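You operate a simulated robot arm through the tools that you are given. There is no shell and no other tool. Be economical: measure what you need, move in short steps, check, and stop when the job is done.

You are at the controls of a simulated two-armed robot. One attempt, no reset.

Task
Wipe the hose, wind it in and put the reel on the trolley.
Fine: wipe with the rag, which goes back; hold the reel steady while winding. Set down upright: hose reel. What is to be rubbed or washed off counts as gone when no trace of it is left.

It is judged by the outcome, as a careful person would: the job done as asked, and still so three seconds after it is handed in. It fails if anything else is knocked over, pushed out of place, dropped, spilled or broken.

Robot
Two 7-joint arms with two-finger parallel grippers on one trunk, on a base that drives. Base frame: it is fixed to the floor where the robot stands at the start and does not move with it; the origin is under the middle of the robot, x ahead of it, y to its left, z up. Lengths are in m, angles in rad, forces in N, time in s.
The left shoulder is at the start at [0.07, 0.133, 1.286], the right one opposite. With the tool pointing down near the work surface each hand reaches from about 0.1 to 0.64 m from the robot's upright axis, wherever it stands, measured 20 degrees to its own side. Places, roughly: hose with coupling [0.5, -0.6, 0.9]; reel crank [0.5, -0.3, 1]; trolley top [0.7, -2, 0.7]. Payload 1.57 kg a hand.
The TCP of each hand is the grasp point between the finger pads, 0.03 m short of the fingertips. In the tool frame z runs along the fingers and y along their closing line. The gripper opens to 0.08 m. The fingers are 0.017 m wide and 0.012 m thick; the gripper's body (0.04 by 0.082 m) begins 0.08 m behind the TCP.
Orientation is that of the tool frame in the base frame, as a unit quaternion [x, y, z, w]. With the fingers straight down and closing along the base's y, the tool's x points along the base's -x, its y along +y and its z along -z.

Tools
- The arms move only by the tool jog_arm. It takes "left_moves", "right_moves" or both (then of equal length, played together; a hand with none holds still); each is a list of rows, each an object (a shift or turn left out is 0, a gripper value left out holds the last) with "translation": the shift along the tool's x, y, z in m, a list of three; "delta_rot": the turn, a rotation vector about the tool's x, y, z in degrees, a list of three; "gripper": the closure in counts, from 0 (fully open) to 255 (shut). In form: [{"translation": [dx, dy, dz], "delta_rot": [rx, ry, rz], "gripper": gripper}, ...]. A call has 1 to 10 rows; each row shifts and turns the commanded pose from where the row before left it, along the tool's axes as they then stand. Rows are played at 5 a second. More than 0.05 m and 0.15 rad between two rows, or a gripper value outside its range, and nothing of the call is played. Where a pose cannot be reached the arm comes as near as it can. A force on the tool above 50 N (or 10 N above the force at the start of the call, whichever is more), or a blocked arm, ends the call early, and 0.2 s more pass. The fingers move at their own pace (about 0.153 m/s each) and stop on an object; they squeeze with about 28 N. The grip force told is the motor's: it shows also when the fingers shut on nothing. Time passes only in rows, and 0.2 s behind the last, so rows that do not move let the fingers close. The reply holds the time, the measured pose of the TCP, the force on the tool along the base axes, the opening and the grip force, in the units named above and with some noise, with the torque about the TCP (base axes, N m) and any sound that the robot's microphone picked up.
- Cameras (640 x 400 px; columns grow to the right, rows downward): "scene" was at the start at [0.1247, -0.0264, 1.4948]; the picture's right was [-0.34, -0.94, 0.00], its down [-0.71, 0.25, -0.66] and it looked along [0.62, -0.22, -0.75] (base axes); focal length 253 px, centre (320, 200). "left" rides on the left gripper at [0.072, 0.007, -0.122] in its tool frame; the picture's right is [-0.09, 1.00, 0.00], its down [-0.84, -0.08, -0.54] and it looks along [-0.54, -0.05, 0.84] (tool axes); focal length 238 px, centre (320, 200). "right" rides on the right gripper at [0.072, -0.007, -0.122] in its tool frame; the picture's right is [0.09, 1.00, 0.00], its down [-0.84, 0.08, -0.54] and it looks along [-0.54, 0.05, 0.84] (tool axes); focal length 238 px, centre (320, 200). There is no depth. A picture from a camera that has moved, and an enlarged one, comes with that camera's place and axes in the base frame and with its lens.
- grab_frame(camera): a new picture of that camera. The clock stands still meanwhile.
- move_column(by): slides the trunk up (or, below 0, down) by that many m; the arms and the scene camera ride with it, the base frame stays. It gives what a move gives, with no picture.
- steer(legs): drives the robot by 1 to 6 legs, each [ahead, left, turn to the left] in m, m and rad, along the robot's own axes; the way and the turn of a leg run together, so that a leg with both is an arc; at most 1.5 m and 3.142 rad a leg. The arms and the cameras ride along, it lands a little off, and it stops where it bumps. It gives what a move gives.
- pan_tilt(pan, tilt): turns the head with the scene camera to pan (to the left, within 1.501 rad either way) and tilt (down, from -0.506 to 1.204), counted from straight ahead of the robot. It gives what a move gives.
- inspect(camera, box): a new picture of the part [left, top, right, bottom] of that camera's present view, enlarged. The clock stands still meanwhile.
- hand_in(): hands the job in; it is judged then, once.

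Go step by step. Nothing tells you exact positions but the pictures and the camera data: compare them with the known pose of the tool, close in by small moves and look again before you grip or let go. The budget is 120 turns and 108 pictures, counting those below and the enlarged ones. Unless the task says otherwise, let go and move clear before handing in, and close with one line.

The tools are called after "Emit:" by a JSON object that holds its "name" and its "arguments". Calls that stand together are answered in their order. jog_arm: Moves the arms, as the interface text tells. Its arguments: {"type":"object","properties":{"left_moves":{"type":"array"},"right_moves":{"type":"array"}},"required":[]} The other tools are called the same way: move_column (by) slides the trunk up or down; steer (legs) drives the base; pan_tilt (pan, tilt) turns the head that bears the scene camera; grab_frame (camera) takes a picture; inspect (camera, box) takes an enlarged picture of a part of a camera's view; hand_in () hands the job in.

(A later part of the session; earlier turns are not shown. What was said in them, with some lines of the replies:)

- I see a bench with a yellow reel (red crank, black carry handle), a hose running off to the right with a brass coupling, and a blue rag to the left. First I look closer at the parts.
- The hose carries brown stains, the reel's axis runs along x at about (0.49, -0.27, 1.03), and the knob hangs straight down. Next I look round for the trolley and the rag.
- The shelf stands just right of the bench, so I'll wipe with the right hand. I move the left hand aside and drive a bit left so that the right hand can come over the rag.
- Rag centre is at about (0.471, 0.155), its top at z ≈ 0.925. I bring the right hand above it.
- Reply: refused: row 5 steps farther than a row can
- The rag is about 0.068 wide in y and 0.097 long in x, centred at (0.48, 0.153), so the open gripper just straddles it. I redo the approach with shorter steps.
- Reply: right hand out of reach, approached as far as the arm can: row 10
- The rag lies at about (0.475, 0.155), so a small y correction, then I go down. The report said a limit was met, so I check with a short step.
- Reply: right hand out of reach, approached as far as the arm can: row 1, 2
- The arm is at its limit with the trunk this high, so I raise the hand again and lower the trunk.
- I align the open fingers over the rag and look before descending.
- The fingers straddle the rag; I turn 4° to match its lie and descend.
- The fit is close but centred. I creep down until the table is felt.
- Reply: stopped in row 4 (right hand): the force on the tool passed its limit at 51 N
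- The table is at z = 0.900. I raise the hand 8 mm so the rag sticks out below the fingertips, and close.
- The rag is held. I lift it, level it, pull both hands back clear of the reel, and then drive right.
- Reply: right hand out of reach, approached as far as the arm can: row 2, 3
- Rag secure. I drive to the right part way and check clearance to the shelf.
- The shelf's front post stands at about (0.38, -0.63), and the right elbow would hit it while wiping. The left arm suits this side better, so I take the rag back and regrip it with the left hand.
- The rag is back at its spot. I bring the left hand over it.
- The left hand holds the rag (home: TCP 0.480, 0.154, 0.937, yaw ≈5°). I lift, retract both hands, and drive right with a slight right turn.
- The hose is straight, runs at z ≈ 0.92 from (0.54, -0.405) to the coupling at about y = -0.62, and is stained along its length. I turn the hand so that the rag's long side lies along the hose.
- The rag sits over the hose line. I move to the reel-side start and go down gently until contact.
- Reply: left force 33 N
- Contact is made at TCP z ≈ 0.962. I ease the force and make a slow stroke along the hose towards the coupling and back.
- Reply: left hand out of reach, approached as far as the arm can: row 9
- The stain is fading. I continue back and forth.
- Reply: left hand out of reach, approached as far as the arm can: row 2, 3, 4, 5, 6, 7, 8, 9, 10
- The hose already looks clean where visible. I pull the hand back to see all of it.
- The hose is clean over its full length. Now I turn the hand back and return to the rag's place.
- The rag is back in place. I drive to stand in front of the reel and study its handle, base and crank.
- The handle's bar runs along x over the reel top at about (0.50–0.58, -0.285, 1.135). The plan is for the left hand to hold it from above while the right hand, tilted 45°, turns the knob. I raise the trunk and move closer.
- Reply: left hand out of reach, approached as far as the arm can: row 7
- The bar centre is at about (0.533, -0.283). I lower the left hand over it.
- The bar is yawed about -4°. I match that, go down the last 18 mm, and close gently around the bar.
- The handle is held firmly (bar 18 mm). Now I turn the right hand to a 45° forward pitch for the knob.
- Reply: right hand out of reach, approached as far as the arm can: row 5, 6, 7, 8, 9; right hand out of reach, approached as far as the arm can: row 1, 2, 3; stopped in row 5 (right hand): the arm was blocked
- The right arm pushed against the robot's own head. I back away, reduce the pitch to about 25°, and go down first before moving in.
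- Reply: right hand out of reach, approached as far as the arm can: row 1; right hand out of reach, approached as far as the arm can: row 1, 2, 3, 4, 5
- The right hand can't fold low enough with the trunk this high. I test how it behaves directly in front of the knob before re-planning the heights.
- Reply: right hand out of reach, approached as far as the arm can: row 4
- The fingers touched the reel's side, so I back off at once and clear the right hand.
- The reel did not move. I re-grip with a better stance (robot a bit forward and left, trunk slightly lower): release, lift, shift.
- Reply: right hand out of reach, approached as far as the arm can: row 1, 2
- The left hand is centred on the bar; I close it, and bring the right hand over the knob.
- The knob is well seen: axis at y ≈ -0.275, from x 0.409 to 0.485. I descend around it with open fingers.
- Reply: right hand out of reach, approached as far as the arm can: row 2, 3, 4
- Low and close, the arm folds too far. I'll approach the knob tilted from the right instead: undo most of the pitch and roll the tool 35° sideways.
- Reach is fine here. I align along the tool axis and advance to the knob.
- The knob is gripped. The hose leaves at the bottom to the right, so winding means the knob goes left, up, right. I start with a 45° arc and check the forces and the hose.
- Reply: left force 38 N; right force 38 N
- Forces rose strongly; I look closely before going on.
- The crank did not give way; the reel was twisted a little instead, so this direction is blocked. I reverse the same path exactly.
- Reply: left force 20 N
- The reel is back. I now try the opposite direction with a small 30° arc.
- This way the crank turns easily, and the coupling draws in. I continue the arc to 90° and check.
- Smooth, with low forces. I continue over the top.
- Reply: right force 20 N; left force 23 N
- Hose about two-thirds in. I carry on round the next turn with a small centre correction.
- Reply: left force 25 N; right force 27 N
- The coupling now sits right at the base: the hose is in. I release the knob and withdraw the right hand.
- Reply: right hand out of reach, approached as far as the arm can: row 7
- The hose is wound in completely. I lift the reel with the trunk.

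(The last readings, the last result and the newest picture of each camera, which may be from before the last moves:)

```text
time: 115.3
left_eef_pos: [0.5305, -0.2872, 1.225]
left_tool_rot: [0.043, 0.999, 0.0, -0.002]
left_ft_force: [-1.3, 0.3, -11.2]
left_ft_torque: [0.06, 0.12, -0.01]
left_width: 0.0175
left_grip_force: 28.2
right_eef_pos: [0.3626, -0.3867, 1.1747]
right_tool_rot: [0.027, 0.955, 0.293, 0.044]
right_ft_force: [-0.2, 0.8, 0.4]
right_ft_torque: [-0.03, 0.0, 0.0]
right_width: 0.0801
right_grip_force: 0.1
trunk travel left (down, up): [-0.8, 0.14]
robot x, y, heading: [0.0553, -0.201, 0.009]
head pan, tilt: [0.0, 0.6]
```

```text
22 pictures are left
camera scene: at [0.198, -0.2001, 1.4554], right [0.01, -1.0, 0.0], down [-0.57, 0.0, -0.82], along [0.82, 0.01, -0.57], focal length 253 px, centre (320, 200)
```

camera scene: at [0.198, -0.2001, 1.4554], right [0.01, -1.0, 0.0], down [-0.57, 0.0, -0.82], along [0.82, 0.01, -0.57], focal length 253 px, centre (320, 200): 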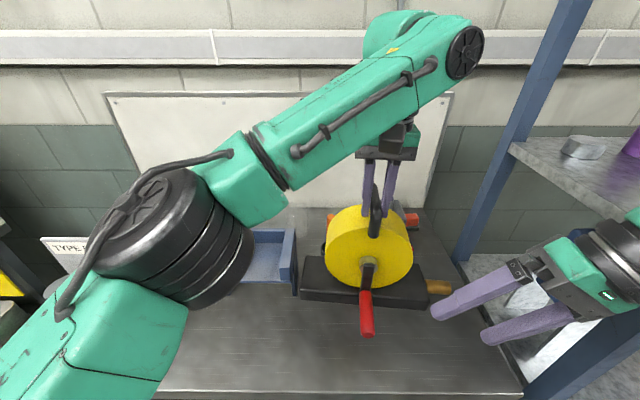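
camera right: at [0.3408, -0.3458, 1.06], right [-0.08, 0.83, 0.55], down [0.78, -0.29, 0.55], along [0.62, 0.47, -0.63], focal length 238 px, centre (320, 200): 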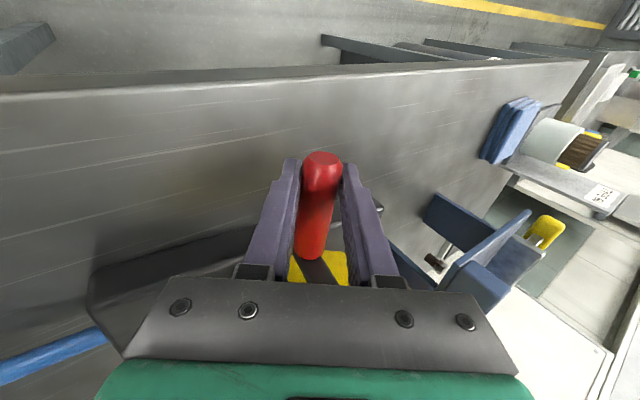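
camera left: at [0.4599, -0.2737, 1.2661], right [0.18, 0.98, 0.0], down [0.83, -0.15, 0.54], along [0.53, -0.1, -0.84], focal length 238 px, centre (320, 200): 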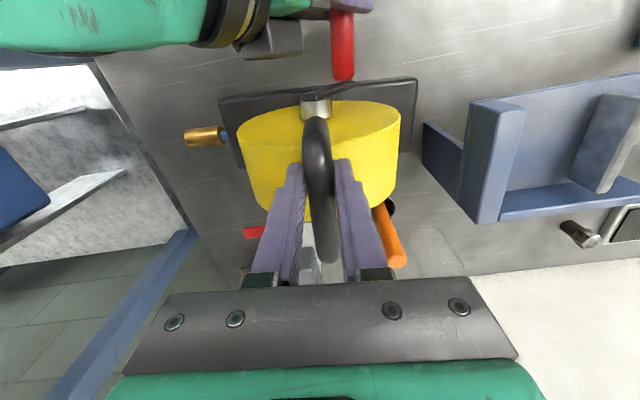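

The reel hangs level. I back straight away from the bench and look toward the trolley.

Emit:
{"name": "steer", "arguments": {"legs": [[-0.25, 0, 0], [-0.25, 0, 0]]}}

Emit:
{"name": "pan_tilt", "arguments": {"pan": -1.1, "tilt": 0.35}}

Emit:
{"name": "grab_frame", "arguments": {"camera": "scene"}}

Emit:
{"name": "grab_frame", "arguments": {"camera": "left"}}

```text
time: 118.5
left_eef_pos: [0.0359, -0.2891, 1.2238]
left_tool_rot: [0.041, 0.999, 0.001, -0.002]
left_ft_force: [-0.1, 0.0, -12.1]
left_ft_torque: [0.03, 0.14, 0.01]
left_width: 0.0177
left_grip_force: 28.3
right_eef_pos: [-0.1314, -0.3904, 1.1748]
right_tool_rot: [0.024, 0.955, 0.293, 0.042]
right_ft_force: [0.8, -0.1, -0.6]
right_ft_torque: [0.0, -0.02, 0.02]
right_width: 0.08
right_grip_force: 0.1
trunk travel left (down, up): [-0.8, 0.14]
robot x, y, heading: [-0.4411, -0.203, 0.017]
head pan, tilt: [0.0, 0.6]
```

```text
time: 119.8
left_eef_pos: [0.0329, -0.2888, 1.2258]
left_tool_rot: [0.04, 0.999, 0.0, -0.001]
left_ft_force: [-0.3, 0.0, -12.1]
left_ft_torque: [0.05, 0.16, 0.0]
left_width: 0.0174
left_grip_force: 27.9
right_eef_pos: [-0.1343, -0.3906, 1.1748]
right_tool_rot: [0.024, 0.955, 0.293, 0.043]
right_ft_force: [-0.3, -0.3, -0.6]
right_ft_torque: [0.01, 0.01, 0.01]
right_width: 0.0801
right_grip_force: 0.1
trunk travel left (down, up): [-0.8, 0.14]
robot x, y, heading: [-0.4363, -0.2076, 0.012]
head pan, tilt: [-1.1, 0.351]
```

```text
21 pictures are left
camera scene: at [-0.3448, -0.2884, 1.4783], right [-0.88, -0.47, 0.0], down [-0.16, 0.3, -0.94], along [0.44, -0.83, -0.34], focal length 253 px, centre (320, 200)
```

scene: 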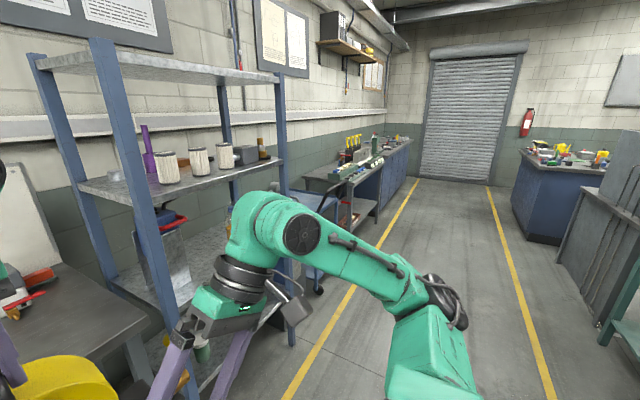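

```text
20 pictures are left
camera left: at [-0.0373, -0.2771, 1.3463], right [0.17, 0.98, 0.0], down [0.83, -0.15, 0.54], along [0.53, -0.09, -0.84], focal length 238 px, centre (320, 200)
```

left: 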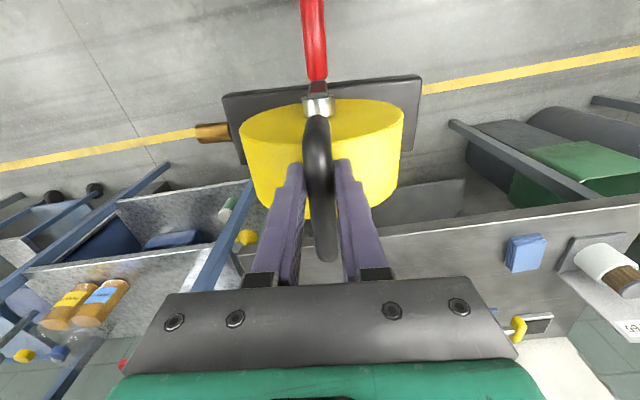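

Path along the aisle is clear. I strafe right in front of the trolley.

Emit:
{"name": "steer", "arguments": {"legs": [[0, -0.8, 0], [0, -0.75, 0]]}}

Emit:
{"name": "pan_tilt", "arguments": {"pan": -0.35, "tilt": 0.5}}

Emit:
{"name": "grab_frame", "arguments": {"camera": "scene"}}

```text
time: 127.9
left_eef_pos: [0.0383, -1.8627, 1.2253]
left_tool_rot: [0.049, 0.999, 0.0, -0.001]
left_ft_force: [0.1, -0.2, -12.3]
left_ft_torque: [0.01, 0.18, 0.0]
left_width: 0.0175
left_grip_force: 28.1
right_eef_pos: [-0.1312, -1.9613, 1.1767]
right_tool_rot: [0.033, 0.955, 0.293, 0.046]
right_ft_force: [0.2, 0.7, -0.2]
right_ft_torque: [0.03, 0.02, -0.04]
right_width: 0.08
right_grip_force: 0.0
trunk travel left (down, up): [-0.8, 0.14]
robot x, y, heading: [-0.4367, -1.7707, -0.003]
head pan, tilt: [-1.1, 0.351]
```

```text
time: 129.0
left_eef_pos: [0.038, -1.8637, 1.2248]
left_tool_rot: [0.049, 0.999, 0.0, -0.001]
left_ft_force: [0.5, 0.0, -12.5]
left_ft_torque: [0.04, 0.16, -0.01]
left_width: 0.0176
left_grip_force: 27.7
right_eef_pos: [-0.1312, -1.9622, 1.1738]
right_tool_rot: [0.033, 0.955, 0.293, 0.047]
right_ft_force: [0.5, -0.1, 0.4]
right_ft_torque: [0.02, 0.01, 0.01]
right_width: 0.08
right_grip_force: 0.0
trunk travel left (down, up): [-0.8, 0.14]
robot x, y, heading: [-0.4336, -1.773, -0.004]
head pan, tilt: [-0.351, 0.499]
```

```text
19 pictures are left
camera scene: at [-0.2965, -1.804, 1.4646], right [-0.35, -0.94, 0.0], down [-0.45, 0.17, -0.88], along [0.82, -0.31, -0.48], focal length 253 px, centre (320, 200)
```

scene: 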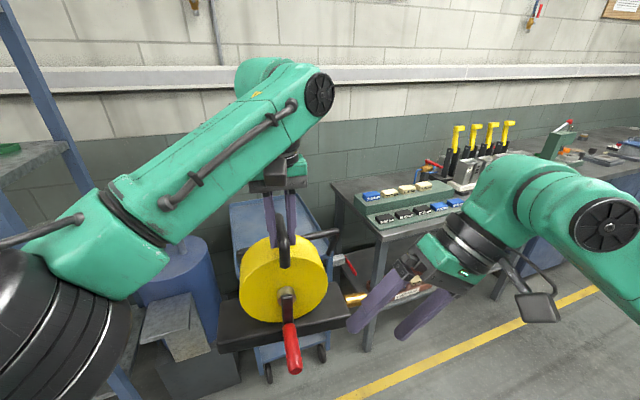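

Emit:
{"name": "inspect", "arguments": {"camera": "scene", "box": [200, 150, 400, 390]}}

Emit:
{"name": "steer", "arguments": {"legs": [[0, 0.3, 0]]}}

Emit:
{"name": "grab_frame", "arguments": {"camera": "scene"}}

```text
1.67 times, centred on (300, 270) of scene
camera zoom: at [-0.2965, -1.804, 1.4646], right [-0.35, -0.94, 0.0], down [-0.45, 0.17, -0.88], along [0.82, -0.31, -0.48], focal length 422 px, centre (353, 83)
```

zoom: 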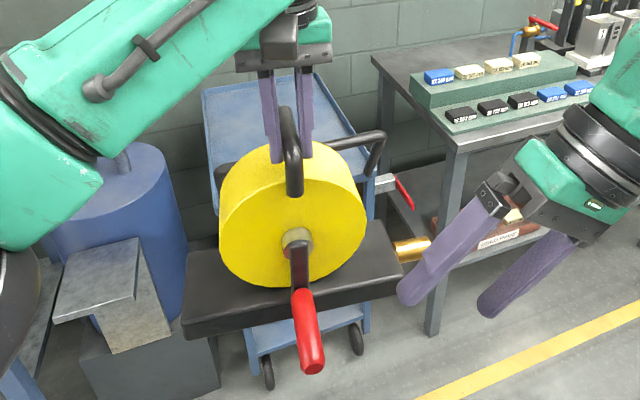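

```text
time: 131.0
left_eef_pos: [0.0392, -1.5657, 1.2246]
left_tool_rot: [0.05, 0.999, 0.001, -0.001]
left_ft_force: [-0.1, -0.1, -10.9]
left_ft_torque: [-0.07, 0.16, 0.01]
left_width: 0.0177
left_grip_force: 27.8
right_eef_pos: [-0.1287, -1.6634, 1.1738]
right_tool_rot: [0.032, 0.954, 0.294, 0.046]
right_ft_force: [-0.8, 0.3, 0.3]
right_ft_torque: [-0.03, -0.01, 0.01]
right_width: 0.0803
right_grip_force: 0.0
trunk travel left (down, up): [-0.8, 0.14]
robot x, y, heading: [-0.4327, -1.4734, -0.006]
head pan, tilt: [-0.351, 0.499]
```

```text
17 pictures are left
camera scene: at [-0.2951, -1.507, 1.4645], right [-0.35, -0.94, 0.0], down [-0.45, 0.17, -0.88], along [0.82, -0.3, -0.48], focal length 253 px, centre (320, 200)
```

scene: 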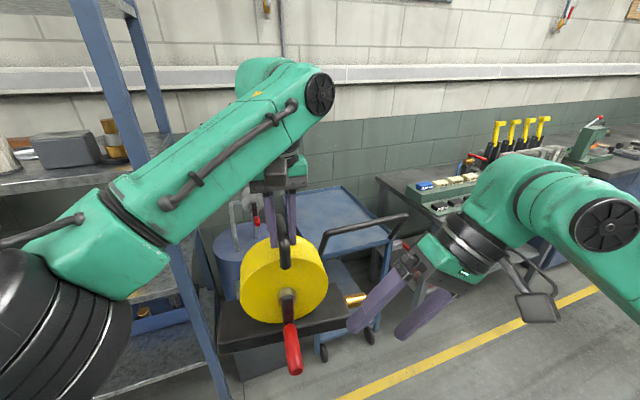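

The trolley tray spans about x 0.5–1.1, y -1.87…-2.17, with its push bar at x ≈ 0.45, z ≈ 0.86. The reel must pass over the bar, so I centre the hand and drive in part way.

Emit:
{"name": "jog_arm", "arguments": {"left_moves": [{"translation": [-0.01, 0.026, 0]}, {"translation": [-0.01, 0.026, 0]}, {"translation": [-0.01, 0.026, 0]}, {"translation": [0, 0.026, 0]}, {}]}}

Emit:
{"name": "steer", "arguments": {"legs": [[0, -0.555, 0], [0.35, 0, 0]]}}

Emit:
{"name": "pan_tilt", "arguments": {"pan": -0.1, "tilt": 0.75}}

Emit:
{"name": "grab_frame", "arguments": {"camera": "scene"}}

Emit:
{"name": "grab_frame", "arguments": {"camera": "left"}}

```text
time: 132.2
left_eef_pos: [0.0808, -1.462, 1.2241]
left_tool_rot: [0.05, 0.999, 0.0, -0.001]
left_ft_force: [-0.1, 0.2, -11.5]
left_ft_torque: [-0.02, 0.17, 0.04]
left_width: 0.0175
left_grip_force: 28.4
right_eef_pos: [-0.1298, -1.6627, 1.1756]
right_tool_rot: [0.032, 0.954, 0.293, 0.045]
right_ft_force: [0.0, -0.9, 0.2]
right_ft_torque: [0.0, 0.0, -0.02]
right_width: 0.0799
right_grip_force: 0.0
trunk travel left (down, up): [-0.8, 0.14]
robot x, y, heading: [-0.4316, -1.474, -0.005]
head pan, tilt: [-0.351, 0.499]
```

```text
time: 137.3
left_eef_pos: [0.4281, -2.0273, 1.2254]
left_tool_rot: [0.055, 0.998, 0.0, -0.001]
left_ft_force: [-0.6, 0.1, -11.6]
left_ft_torque: [0.05, 0.14, 0.0]
left_width: 0.0178
left_grip_force: 28.1
right_eef_pos: [0.2164, -2.2249, 1.1757]
right_tool_rot: [0.037, 0.954, 0.293, 0.048]
right_ft_force: [-0.1, -0.3, 0.4]
right_ft_torque: [0.03, -0.01, 0.0]
right_width: 0.08
right_grip_force: 0.1
trunk travel left (down, up): [-0.8, 0.14]
robot x, y, heading: [-0.0803, -2.0364, -0.014]
head pan, tilt: [-0.351, 0.499]
```

```text
time: 138.1
left_eef_pos: [0.4292, -2.0285, 1.2237]
left_tool_rot: [0.055, 0.999, 0.001, -0.002]
left_ft_force: [-0.4, 0.3, -11.6]
left_ft_torque: [0.02, 0.15, 0.01]
left_width: 0.0176
left_grip_force: 28.1
right_eef_pos: [0.2178, -2.2261, 1.1736]
right_tool_rot: [0.038, 0.954, 0.293, 0.047]
right_ft_force: [-0.2, 0.1, 0.2]
right_ft_torque: [0.03, 0.02, -0.04]
right_width: 0.0798
right_grip_force: 0.1
trunk travel left (down, up): [-0.8, 0.14]
robot x, y, heading: [-0.0871, -2.0322, -0.017]
head pan, tilt: [-0.099, 0.75]
```

```text
16 pictures are left
camera scene: at [0.0518, -2.043, 1.4426], right [-0.11, -0.99, 0.0], down [-0.68, 0.08, -0.73], along [0.73, -0.08, -0.68], focal length 253 px, centre (320, 200)
```

scene: 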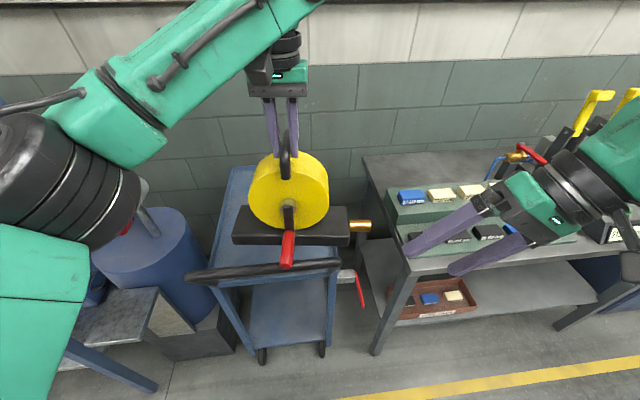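

```text
15 pictures are left
camera left: at [0.3603, -2.0132, 1.346], right [0.2, 0.98, 0.0], down [0.83, -0.17, 0.54], along [0.53, -0.11, -0.84], focal length 238 px, centre (320, 200)
```

left: 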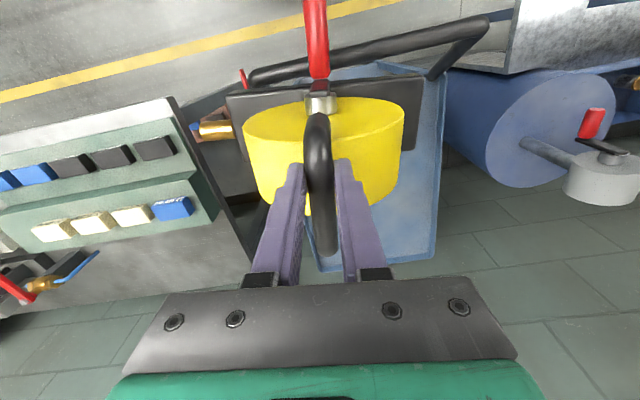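

The tray is centred at about y = -1.945 and spans x 0.49–1.07. I shift slightly left, raise the right hand over the neighbouring bench, and drive in.

Emit:
{"name": "jog_arm", "arguments": {"left_moves": [{"translation": [0, 0.022, 0]}, {"translation": [0, 0.023, 0]}, {}], "right_moves": [{"translation": [0, -0.02, -0.04]}, {"translation": [0, 0.03, -0.03]}, {"translation": [0, 0.03, -0.03]}]}}

Emit:
{"name": "steer", "arguments": {"legs": [[0.0, 0.05, 0.017], [0.2, 0, 0]]}}

Emit:
{"name": "grab_frame", "arguments": {"camera": "scene"}}

Emit:
{"name": "grab_frame", "arguments": {"camera": "left"}}

```text
time: 138.9
left_eef_pos: [0.4325, -1.982, 1.2244]
left_tool_rot: [0.055, 0.998, -0.001, -0.001]
left_ft_force: [0.0, 0.0, -11.8]
left_ft_torque: [-0.01, 0.16, 0.01]
left_width: 0.0179
left_grip_force: 28.4
right_eef_pos: [0.2074, -2.2456, 1.2808]
right_tool_rot: [0.037, 0.955, 0.292, 0.047]
right_ft_force: [0.3, -0.2, 0.2]
right_ft_torque: [0.03, 0.0, 0.02]
right_width: 0.0802
right_grip_force: 0.0
trunk travel left (down, up): [-0.8, 0.14]
robot x, y, heading: [-0.0832, -2.0334, -0.015]
head pan, tilt: [-0.099, 0.75]
```

```text
time: 141.0
left_eef_pos: [0.6278, -1.9255, 1.2274]
left_tool_rot: [0.046, 0.999, 0.001, 0.0]
left_ft_force: [-0.2, 0.2, -11.2]
left_ft_torque: [-0.01, 0.18, 0.0]
left_width: 0.0177
left_grip_force: 27.6
right_eef_pos: [0.4078, -2.1919, 1.2793]
right_tool_rot: [0.028, 0.955, 0.293, 0.045]
right_ft_force: [-0.4, -0.5, 0.0]
right_ft_torque: [0.02, -0.04, -0.04]
right_width: 0.0798
right_grip_force: 0.0
trunk travel left (down, up): [-0.8, 0.14]
robot x, y, heading: [0.1139, -1.9826, -0.001]
head pan, tilt: [-0.099, 0.75]
```

```text
14 pictures are left
camera scene: at [0.2452, -1.9914, 1.4431], right [-0.1, -1.0, 0.0], down [-0.68, 0.07, -0.73], along [0.73, -0.07, -0.68], focal length 253 px, centre (320, 200)
```

scene: 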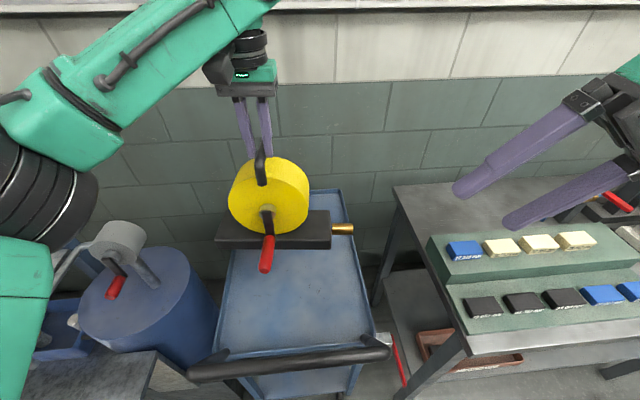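

```text
13 pictures are left
camera left: at [0.5574, -1.9116, 1.3483], right [0.18, 0.98, 0.0], down [0.83, -0.15, 0.54], along [0.53, -0.1, -0.84], focal length 238 px, centre (320, 200)
```

left: 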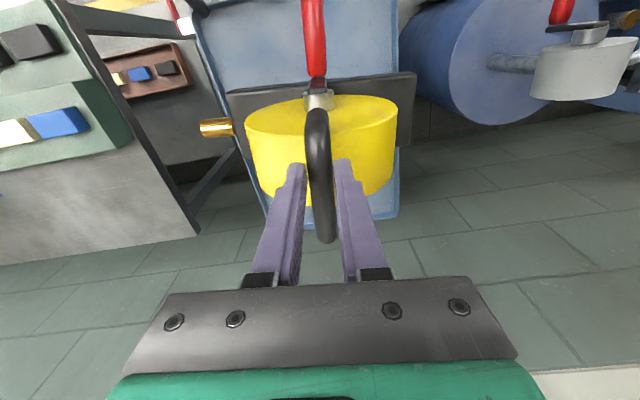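

The reel hangs right over the free tray, clear of the push bar. I lower with the trunk first.

Emit:
{"name": "move_column", "arguments": {"by": -0.13}}

Emit:
{"name": "jog_arm", "arguments": {"left_moves": [{"translation": [0, 0, 0.03]}, {"translation": [0, 0, 0.03]}, {"translation": [0, 0, 0.02]}, {}]}}

Emit:
{"name": "grab_frame", "arguments": {"camera": "scene"}}

```text
time: 142.6
left_eef_pos: [0.6312, -1.9225, 1.0952]
left_tool_rot: [0.046, 0.999, 0.001, -0.002]
left_ft_force: [-0.3, 0.6, -11.1]
left_ft_torque: [0.04, 0.1, -0.02]
left_width: 0.0178
left_grip_force: 28.0
right_eef_pos: [0.4115, -2.1909, 1.1484]
right_tool_rot: [0.028, 0.955, 0.293, 0.044]
right_ft_force: [0.4, 0.1, 0.5]
right_ft_torque: [0.01, 0.01, 0.02]
right_width: 0.0801
right_grip_force: 0.0
trunk travel left (down, up): [-0.67, 0.27]
robot x, y, heading: [0.1178, -1.9839, -0.0]
head pan, tilt: [-0.099, 0.75]
```

```text
time: 143.6
left_eef_pos: [0.631, -1.9235, 1.0148]
left_tool_rot: [0.045, 0.999, 0.0, -0.002]
left_ft_force: [0.2, 0.4, -11.5]
left_ft_torque: [0.05, 0.15, -0.01]
left_width: 0.0175
left_grip_force: 27.8
right_eef_pos: [0.411, -2.1905, 1.1495]
right_tool_rot: [0.029, 0.954, 0.294, 0.045]
right_ft_force: [0.2, 0.1, 0.3]
right_ft_torque: [-0.01, 0.03, 0.02]
right_width: 0.0799
right_grip_force: 0.0
trunk travel left (down, up): [-0.67, 0.27]
robot x, y, heading: [0.115, -1.9805, 0.001]
head pan, tilt: [-0.099, 0.75]
```

```text
12 pictures are left
camera scene: at [0.2493, -1.9899, 1.3126], right [-0.1, -1.0, 0.0], down [-0.68, 0.06, -0.73], along [0.73, -0.07, -0.68], focal length 253 px, centre (320, 200)
```

scene: 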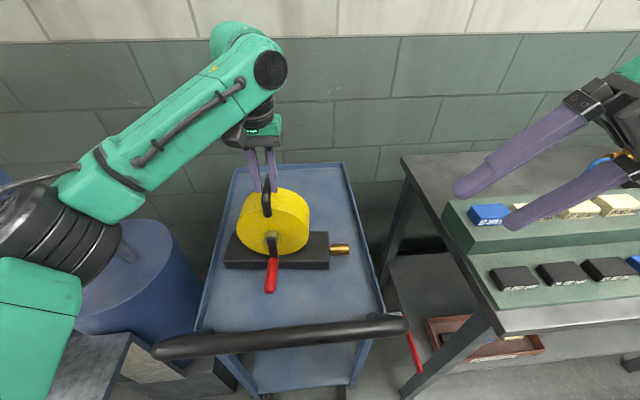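

Emit:
{"name": "jog_arm", "arguments": {"left_moves": [{"translation": [0, 0, 0.025]}, {"translation": [0, 0, 0.02]}, {"translation": [0, 0, 0.008]}, {"translation": [0, 0, 0.005]}, {}]}}

Emit:
{"name": "inspect", "arguments": {"camera": "scene", "box": [180, 130, 400, 360]}}

```text
time: 144.4
left_eef_pos: [0.6262, -1.9236, 0.9711]
left_tool_rot: [0.046, 0.999, -0.002, 0.006]
left_ft_force: [-10.2, 1.3, 20.6]
left_ft_torque: [0.16, 0.22, 0.01]
left_width: 0.0178
left_grip_force: 27.8
right_eef_pos: [0.4048, -2.1897, 1.1521]
right_tool_rot: [0.027, 0.955, 0.293, 0.047]
right_ft_force: [0.8, -0.9, -0.4]
right_ft_torque: [-0.02, 0.02, 0.03]
right_width: 0.08
right_grip_force: 0.0
trunk travel left (down, up): [-0.67, 0.27]
robot x, y, heading: [0.1147, -1.9833, 0.009]
head pan, tilt: [-0.099, 0.75]
stopped in row 4 (left hand): the force on the tool passed its limit at 52 N (the readings are from after the stop); the commanded pose is now the measured one
```

```text
1.74 times, centred on (290, 245) of scene
camera zoom: at [0.2427, -1.9901, 1.3131], right [-0.09, -1.0, 0.0], down [-0.68, 0.06, -0.73], along [0.73, -0.07, -0.68], focal length 441 px, centre (372, 122)
```

zoom: 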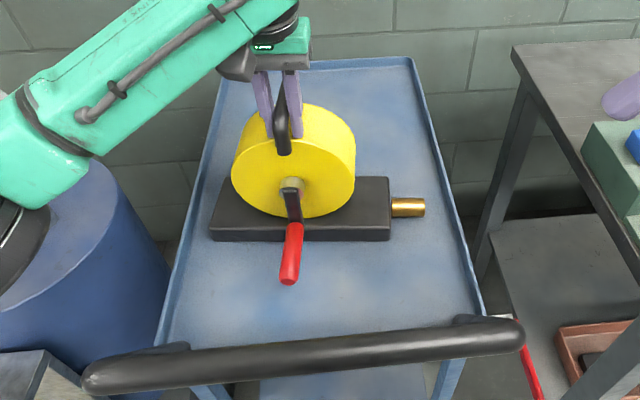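

The reel has touched down on the tray (TCP z ≈ 0.971). I ease the pressure before letting go.

Emit:
{"name": "jog_arm", "arguments": {"left_moves": [{"translation": [0, 0, -0.002]}, {}, {}]}}

```text
time: 145.2
left_eef_pos: [0.6269, -1.9226, 0.9714]
left_tool_rot: [0.046, 0.999, -0.001, 0.006]
left_ft_force: [-4.2, -0.2, 13.9]
left_ft_torque: [-0.08, -0.74, -0.08]
left_width: 0.0176
left_grip_force: 28.2
right_eef_pos: [0.4059, -2.1911, 1.1517]
right_tool_rot: [0.028, 0.955, 0.293, 0.046]
right_ft_force: [0.2, -0.1, -0.8]
right_ft_torque: [-0.02, -0.01, -0.01]
right_width: 0.0801
right_grip_force: 0.1
trunk travel left (down, up): [-0.67, 0.27]
robot x, y, heading: [0.113, -1.9805, 0.004]
head pan, tilt: [-0.099, 0.75]
```

Emit:
{"name": "jog_arm", "arguments": {"left_moves": [{"translation": [0, 0, -0.002], "delta_rot": [0, 0.7, 0]}, {}, {}]}}

Emit:
{"name": "inspect", "arguments": {"camera": "left", "box": [100, 0, 520, 300]}}

```text
time: 146.0
left_eef_pos: [0.6286, -1.9231, 0.973]
left_tool_rot: [0.046, 0.999, 0.0, -0.001]
left_ft_force: [-2.8, -1.0, 6.1]
left_ft_torque: [-0.01, -0.66, 0.02]
left_width: 0.0178
left_grip_force: 28.5
right_eef_pos: [0.4082, -2.1904, 1.1502]
right_tool_rot: [0.027, 0.955, 0.293, 0.045]
right_ft_force: [0.5, -0.4, 0.0]
right_ft_torque: [-0.01, -0.01, -0.01]
right_width: 0.0801
right_grip_force: 0.1
trunk travel left (down, up): [-0.67, 0.27]
robot x, y, heading: [0.114, -1.9776, 0.003]
head pan, tilt: [-0.099, 0.75]
```

```text
1.33 times, centred on (310, 150) of left
camera zoom: at [0.5585, -1.9099, 1.0938], right [0.18, 0.98, 0.0], down [0.83, -0.15, 0.54], along [0.53, -0.1, -0.84], focal length 318 px, centre (333, 267)
```

zoom: 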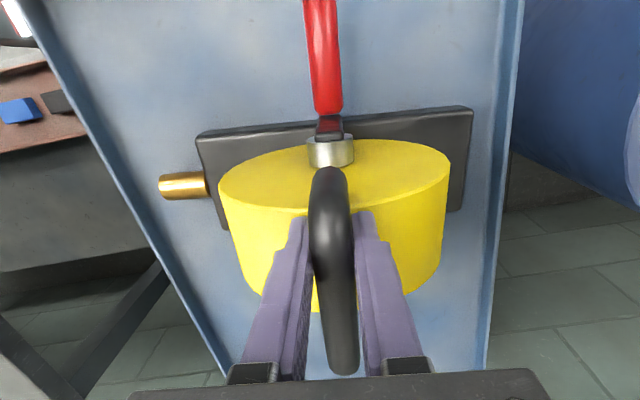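

The reel sits on the tray under light pressure. I open the gripper and rise straight up.

Emit:
{"name": "jog_arm", "arguments": {"left_moves": [{"gripper": 150}, {"gripper": 0}, {}, {"translation": [0, 0, -0.03]}, {"translation": [0, 0, -0.04]}, {"translation": [0, 0, -0.04]}]}}

Emit:
{"name": "grab_frame", "arguments": {"camera": "scene"}}

```text
time: 147.4
left_eef_pos: [0.631, -1.9226, 1.0812]
left_tool_rot: [0.046, 0.999, 0.0, -0.001]
left_ft_force: [-0.2, 0.3, 0.2]
left_ft_torque: [-0.01, -0.03, -0.01]
left_width: 0.0798
left_grip_force: 0.0
right_eef_pos: [0.4096, -2.1901, 1.1507]
right_tool_rot: [0.028, 0.955, 0.293, 0.046]
right_ft_force: [-0.6, -0.2, -0.1]
right_ft_torque: [0.02, -0.01, 0.01]
right_width: 0.0801
right_grip_force: 0.0
trunk travel left (down, up): [-0.67, 0.27]
robot x, y, heading: [0.1157, -1.983, 0.004]
head pan, tilt: [-0.099, 0.75]
```

```text
9 pictures are left
camera scene: at [0.2463, -1.9909, 1.3129], right [-0.1, -1.0, 0.0], down [-0.68, 0.07, -0.73], along [0.73, -0.07, -0.68], focal length 253 px, centre (320, 200)
```

scene: 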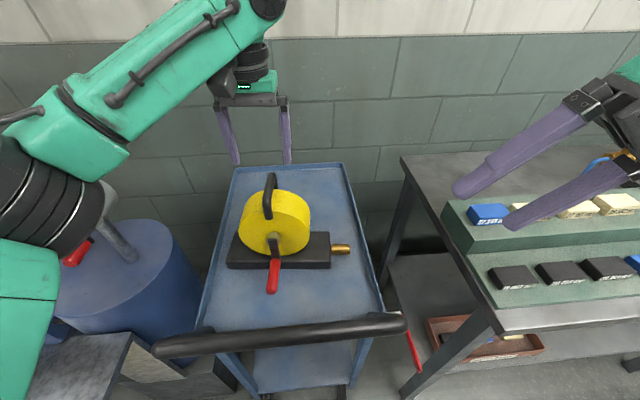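

The reel stands upright on the trolley. I raise the trunk and back away.

Emit:
{"name": "move_column", "arguments": {"by": 0.13}}

Emit:
{"name": "steer", "arguments": {"legs": [[-0.45, 0, 0]]}}

Emit:
{"name": "grab_frame", "arguments": {"camera": "scene"}}

```text
time: 149.0
left_eef_pos: [0.6316, -1.9235, 1.2099]
left_tool_rot: [0.046, 0.999, 0.0, -0.003]
left_ft_force: [0.5, -0.9, 0.4]
left_ft_torque: [0.0, 0.0, 0.02]
left_width: 0.0802
left_grip_force: 0.1
right_eef_pos: [0.4078, -2.1907, 1.2809]
right_tool_rot: [0.028, 0.955, 0.293, 0.046]
right_ft_force: [-0.3, 1.1, 0.3]
right_ft_torque: [0.0, -0.01, 0.04]
right_width: 0.0799
right_grip_force: 0.0
trunk travel left (down, up): [-0.8, 0.14]
robot x, y, heading: [0.1131, -1.982, 0.001]
head pan, tilt: [-0.099, 0.75]
```

```text
time: 151.7
left_eef_pos: [0.1803, -1.9283, 1.2101]
left_tool_rot: [0.049, 0.999, -0.001, -0.003]
left_ft_force: [0.2, 0.4, -0.5]
left_ft_torque: [0.0, -0.01, -0.01]
left_width: 0.0801
left_grip_force: 0.0
right_eef_pos: [-0.0458, -2.1928, 1.2802]
right_tool_rot: [0.031, 0.955, 0.293, 0.045]
right_ft_force: [0.3, 0.4, 0.6]
right_ft_torque: [-0.03, 0.03, 0.0]
right_width: 0.08
right_grip_force: 0.1
trunk travel left (down, up): [-0.8, 0.14]
robot x, y, heading: [-0.3407, -1.9825, -0.004]
head pan, tilt: [-0.099, 0.75]
```

```text
8 pictures are left
camera scene: at [-0.2057, -1.9915, 1.4427], right [-0.1, -0.99, 0.0], down [-0.68, 0.07, -0.73], along [0.73, -0.07, -0.68], focal length 253 px, centre (320, 200)
```

scene: 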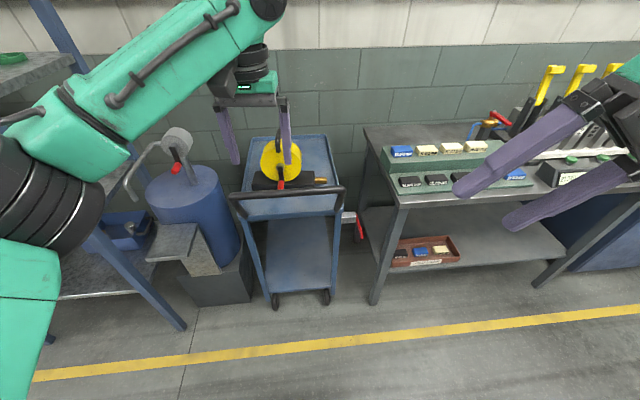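

The reel is standing upright on the trolley and both hands are clear of it. The hose is clean and wound in and the rag is back in its place, so I hand the job in.

Emit:
{"name": "hand_in", "arguments": {}}

```text
The job is handed in.
```

The hose is wiped and wound in, the rag is back where it lay, and the reel stands upright on the trolley. I first cranked the wrong way, which twisted the reel slightly while I held it. I reversed and then wound the hose in fully.
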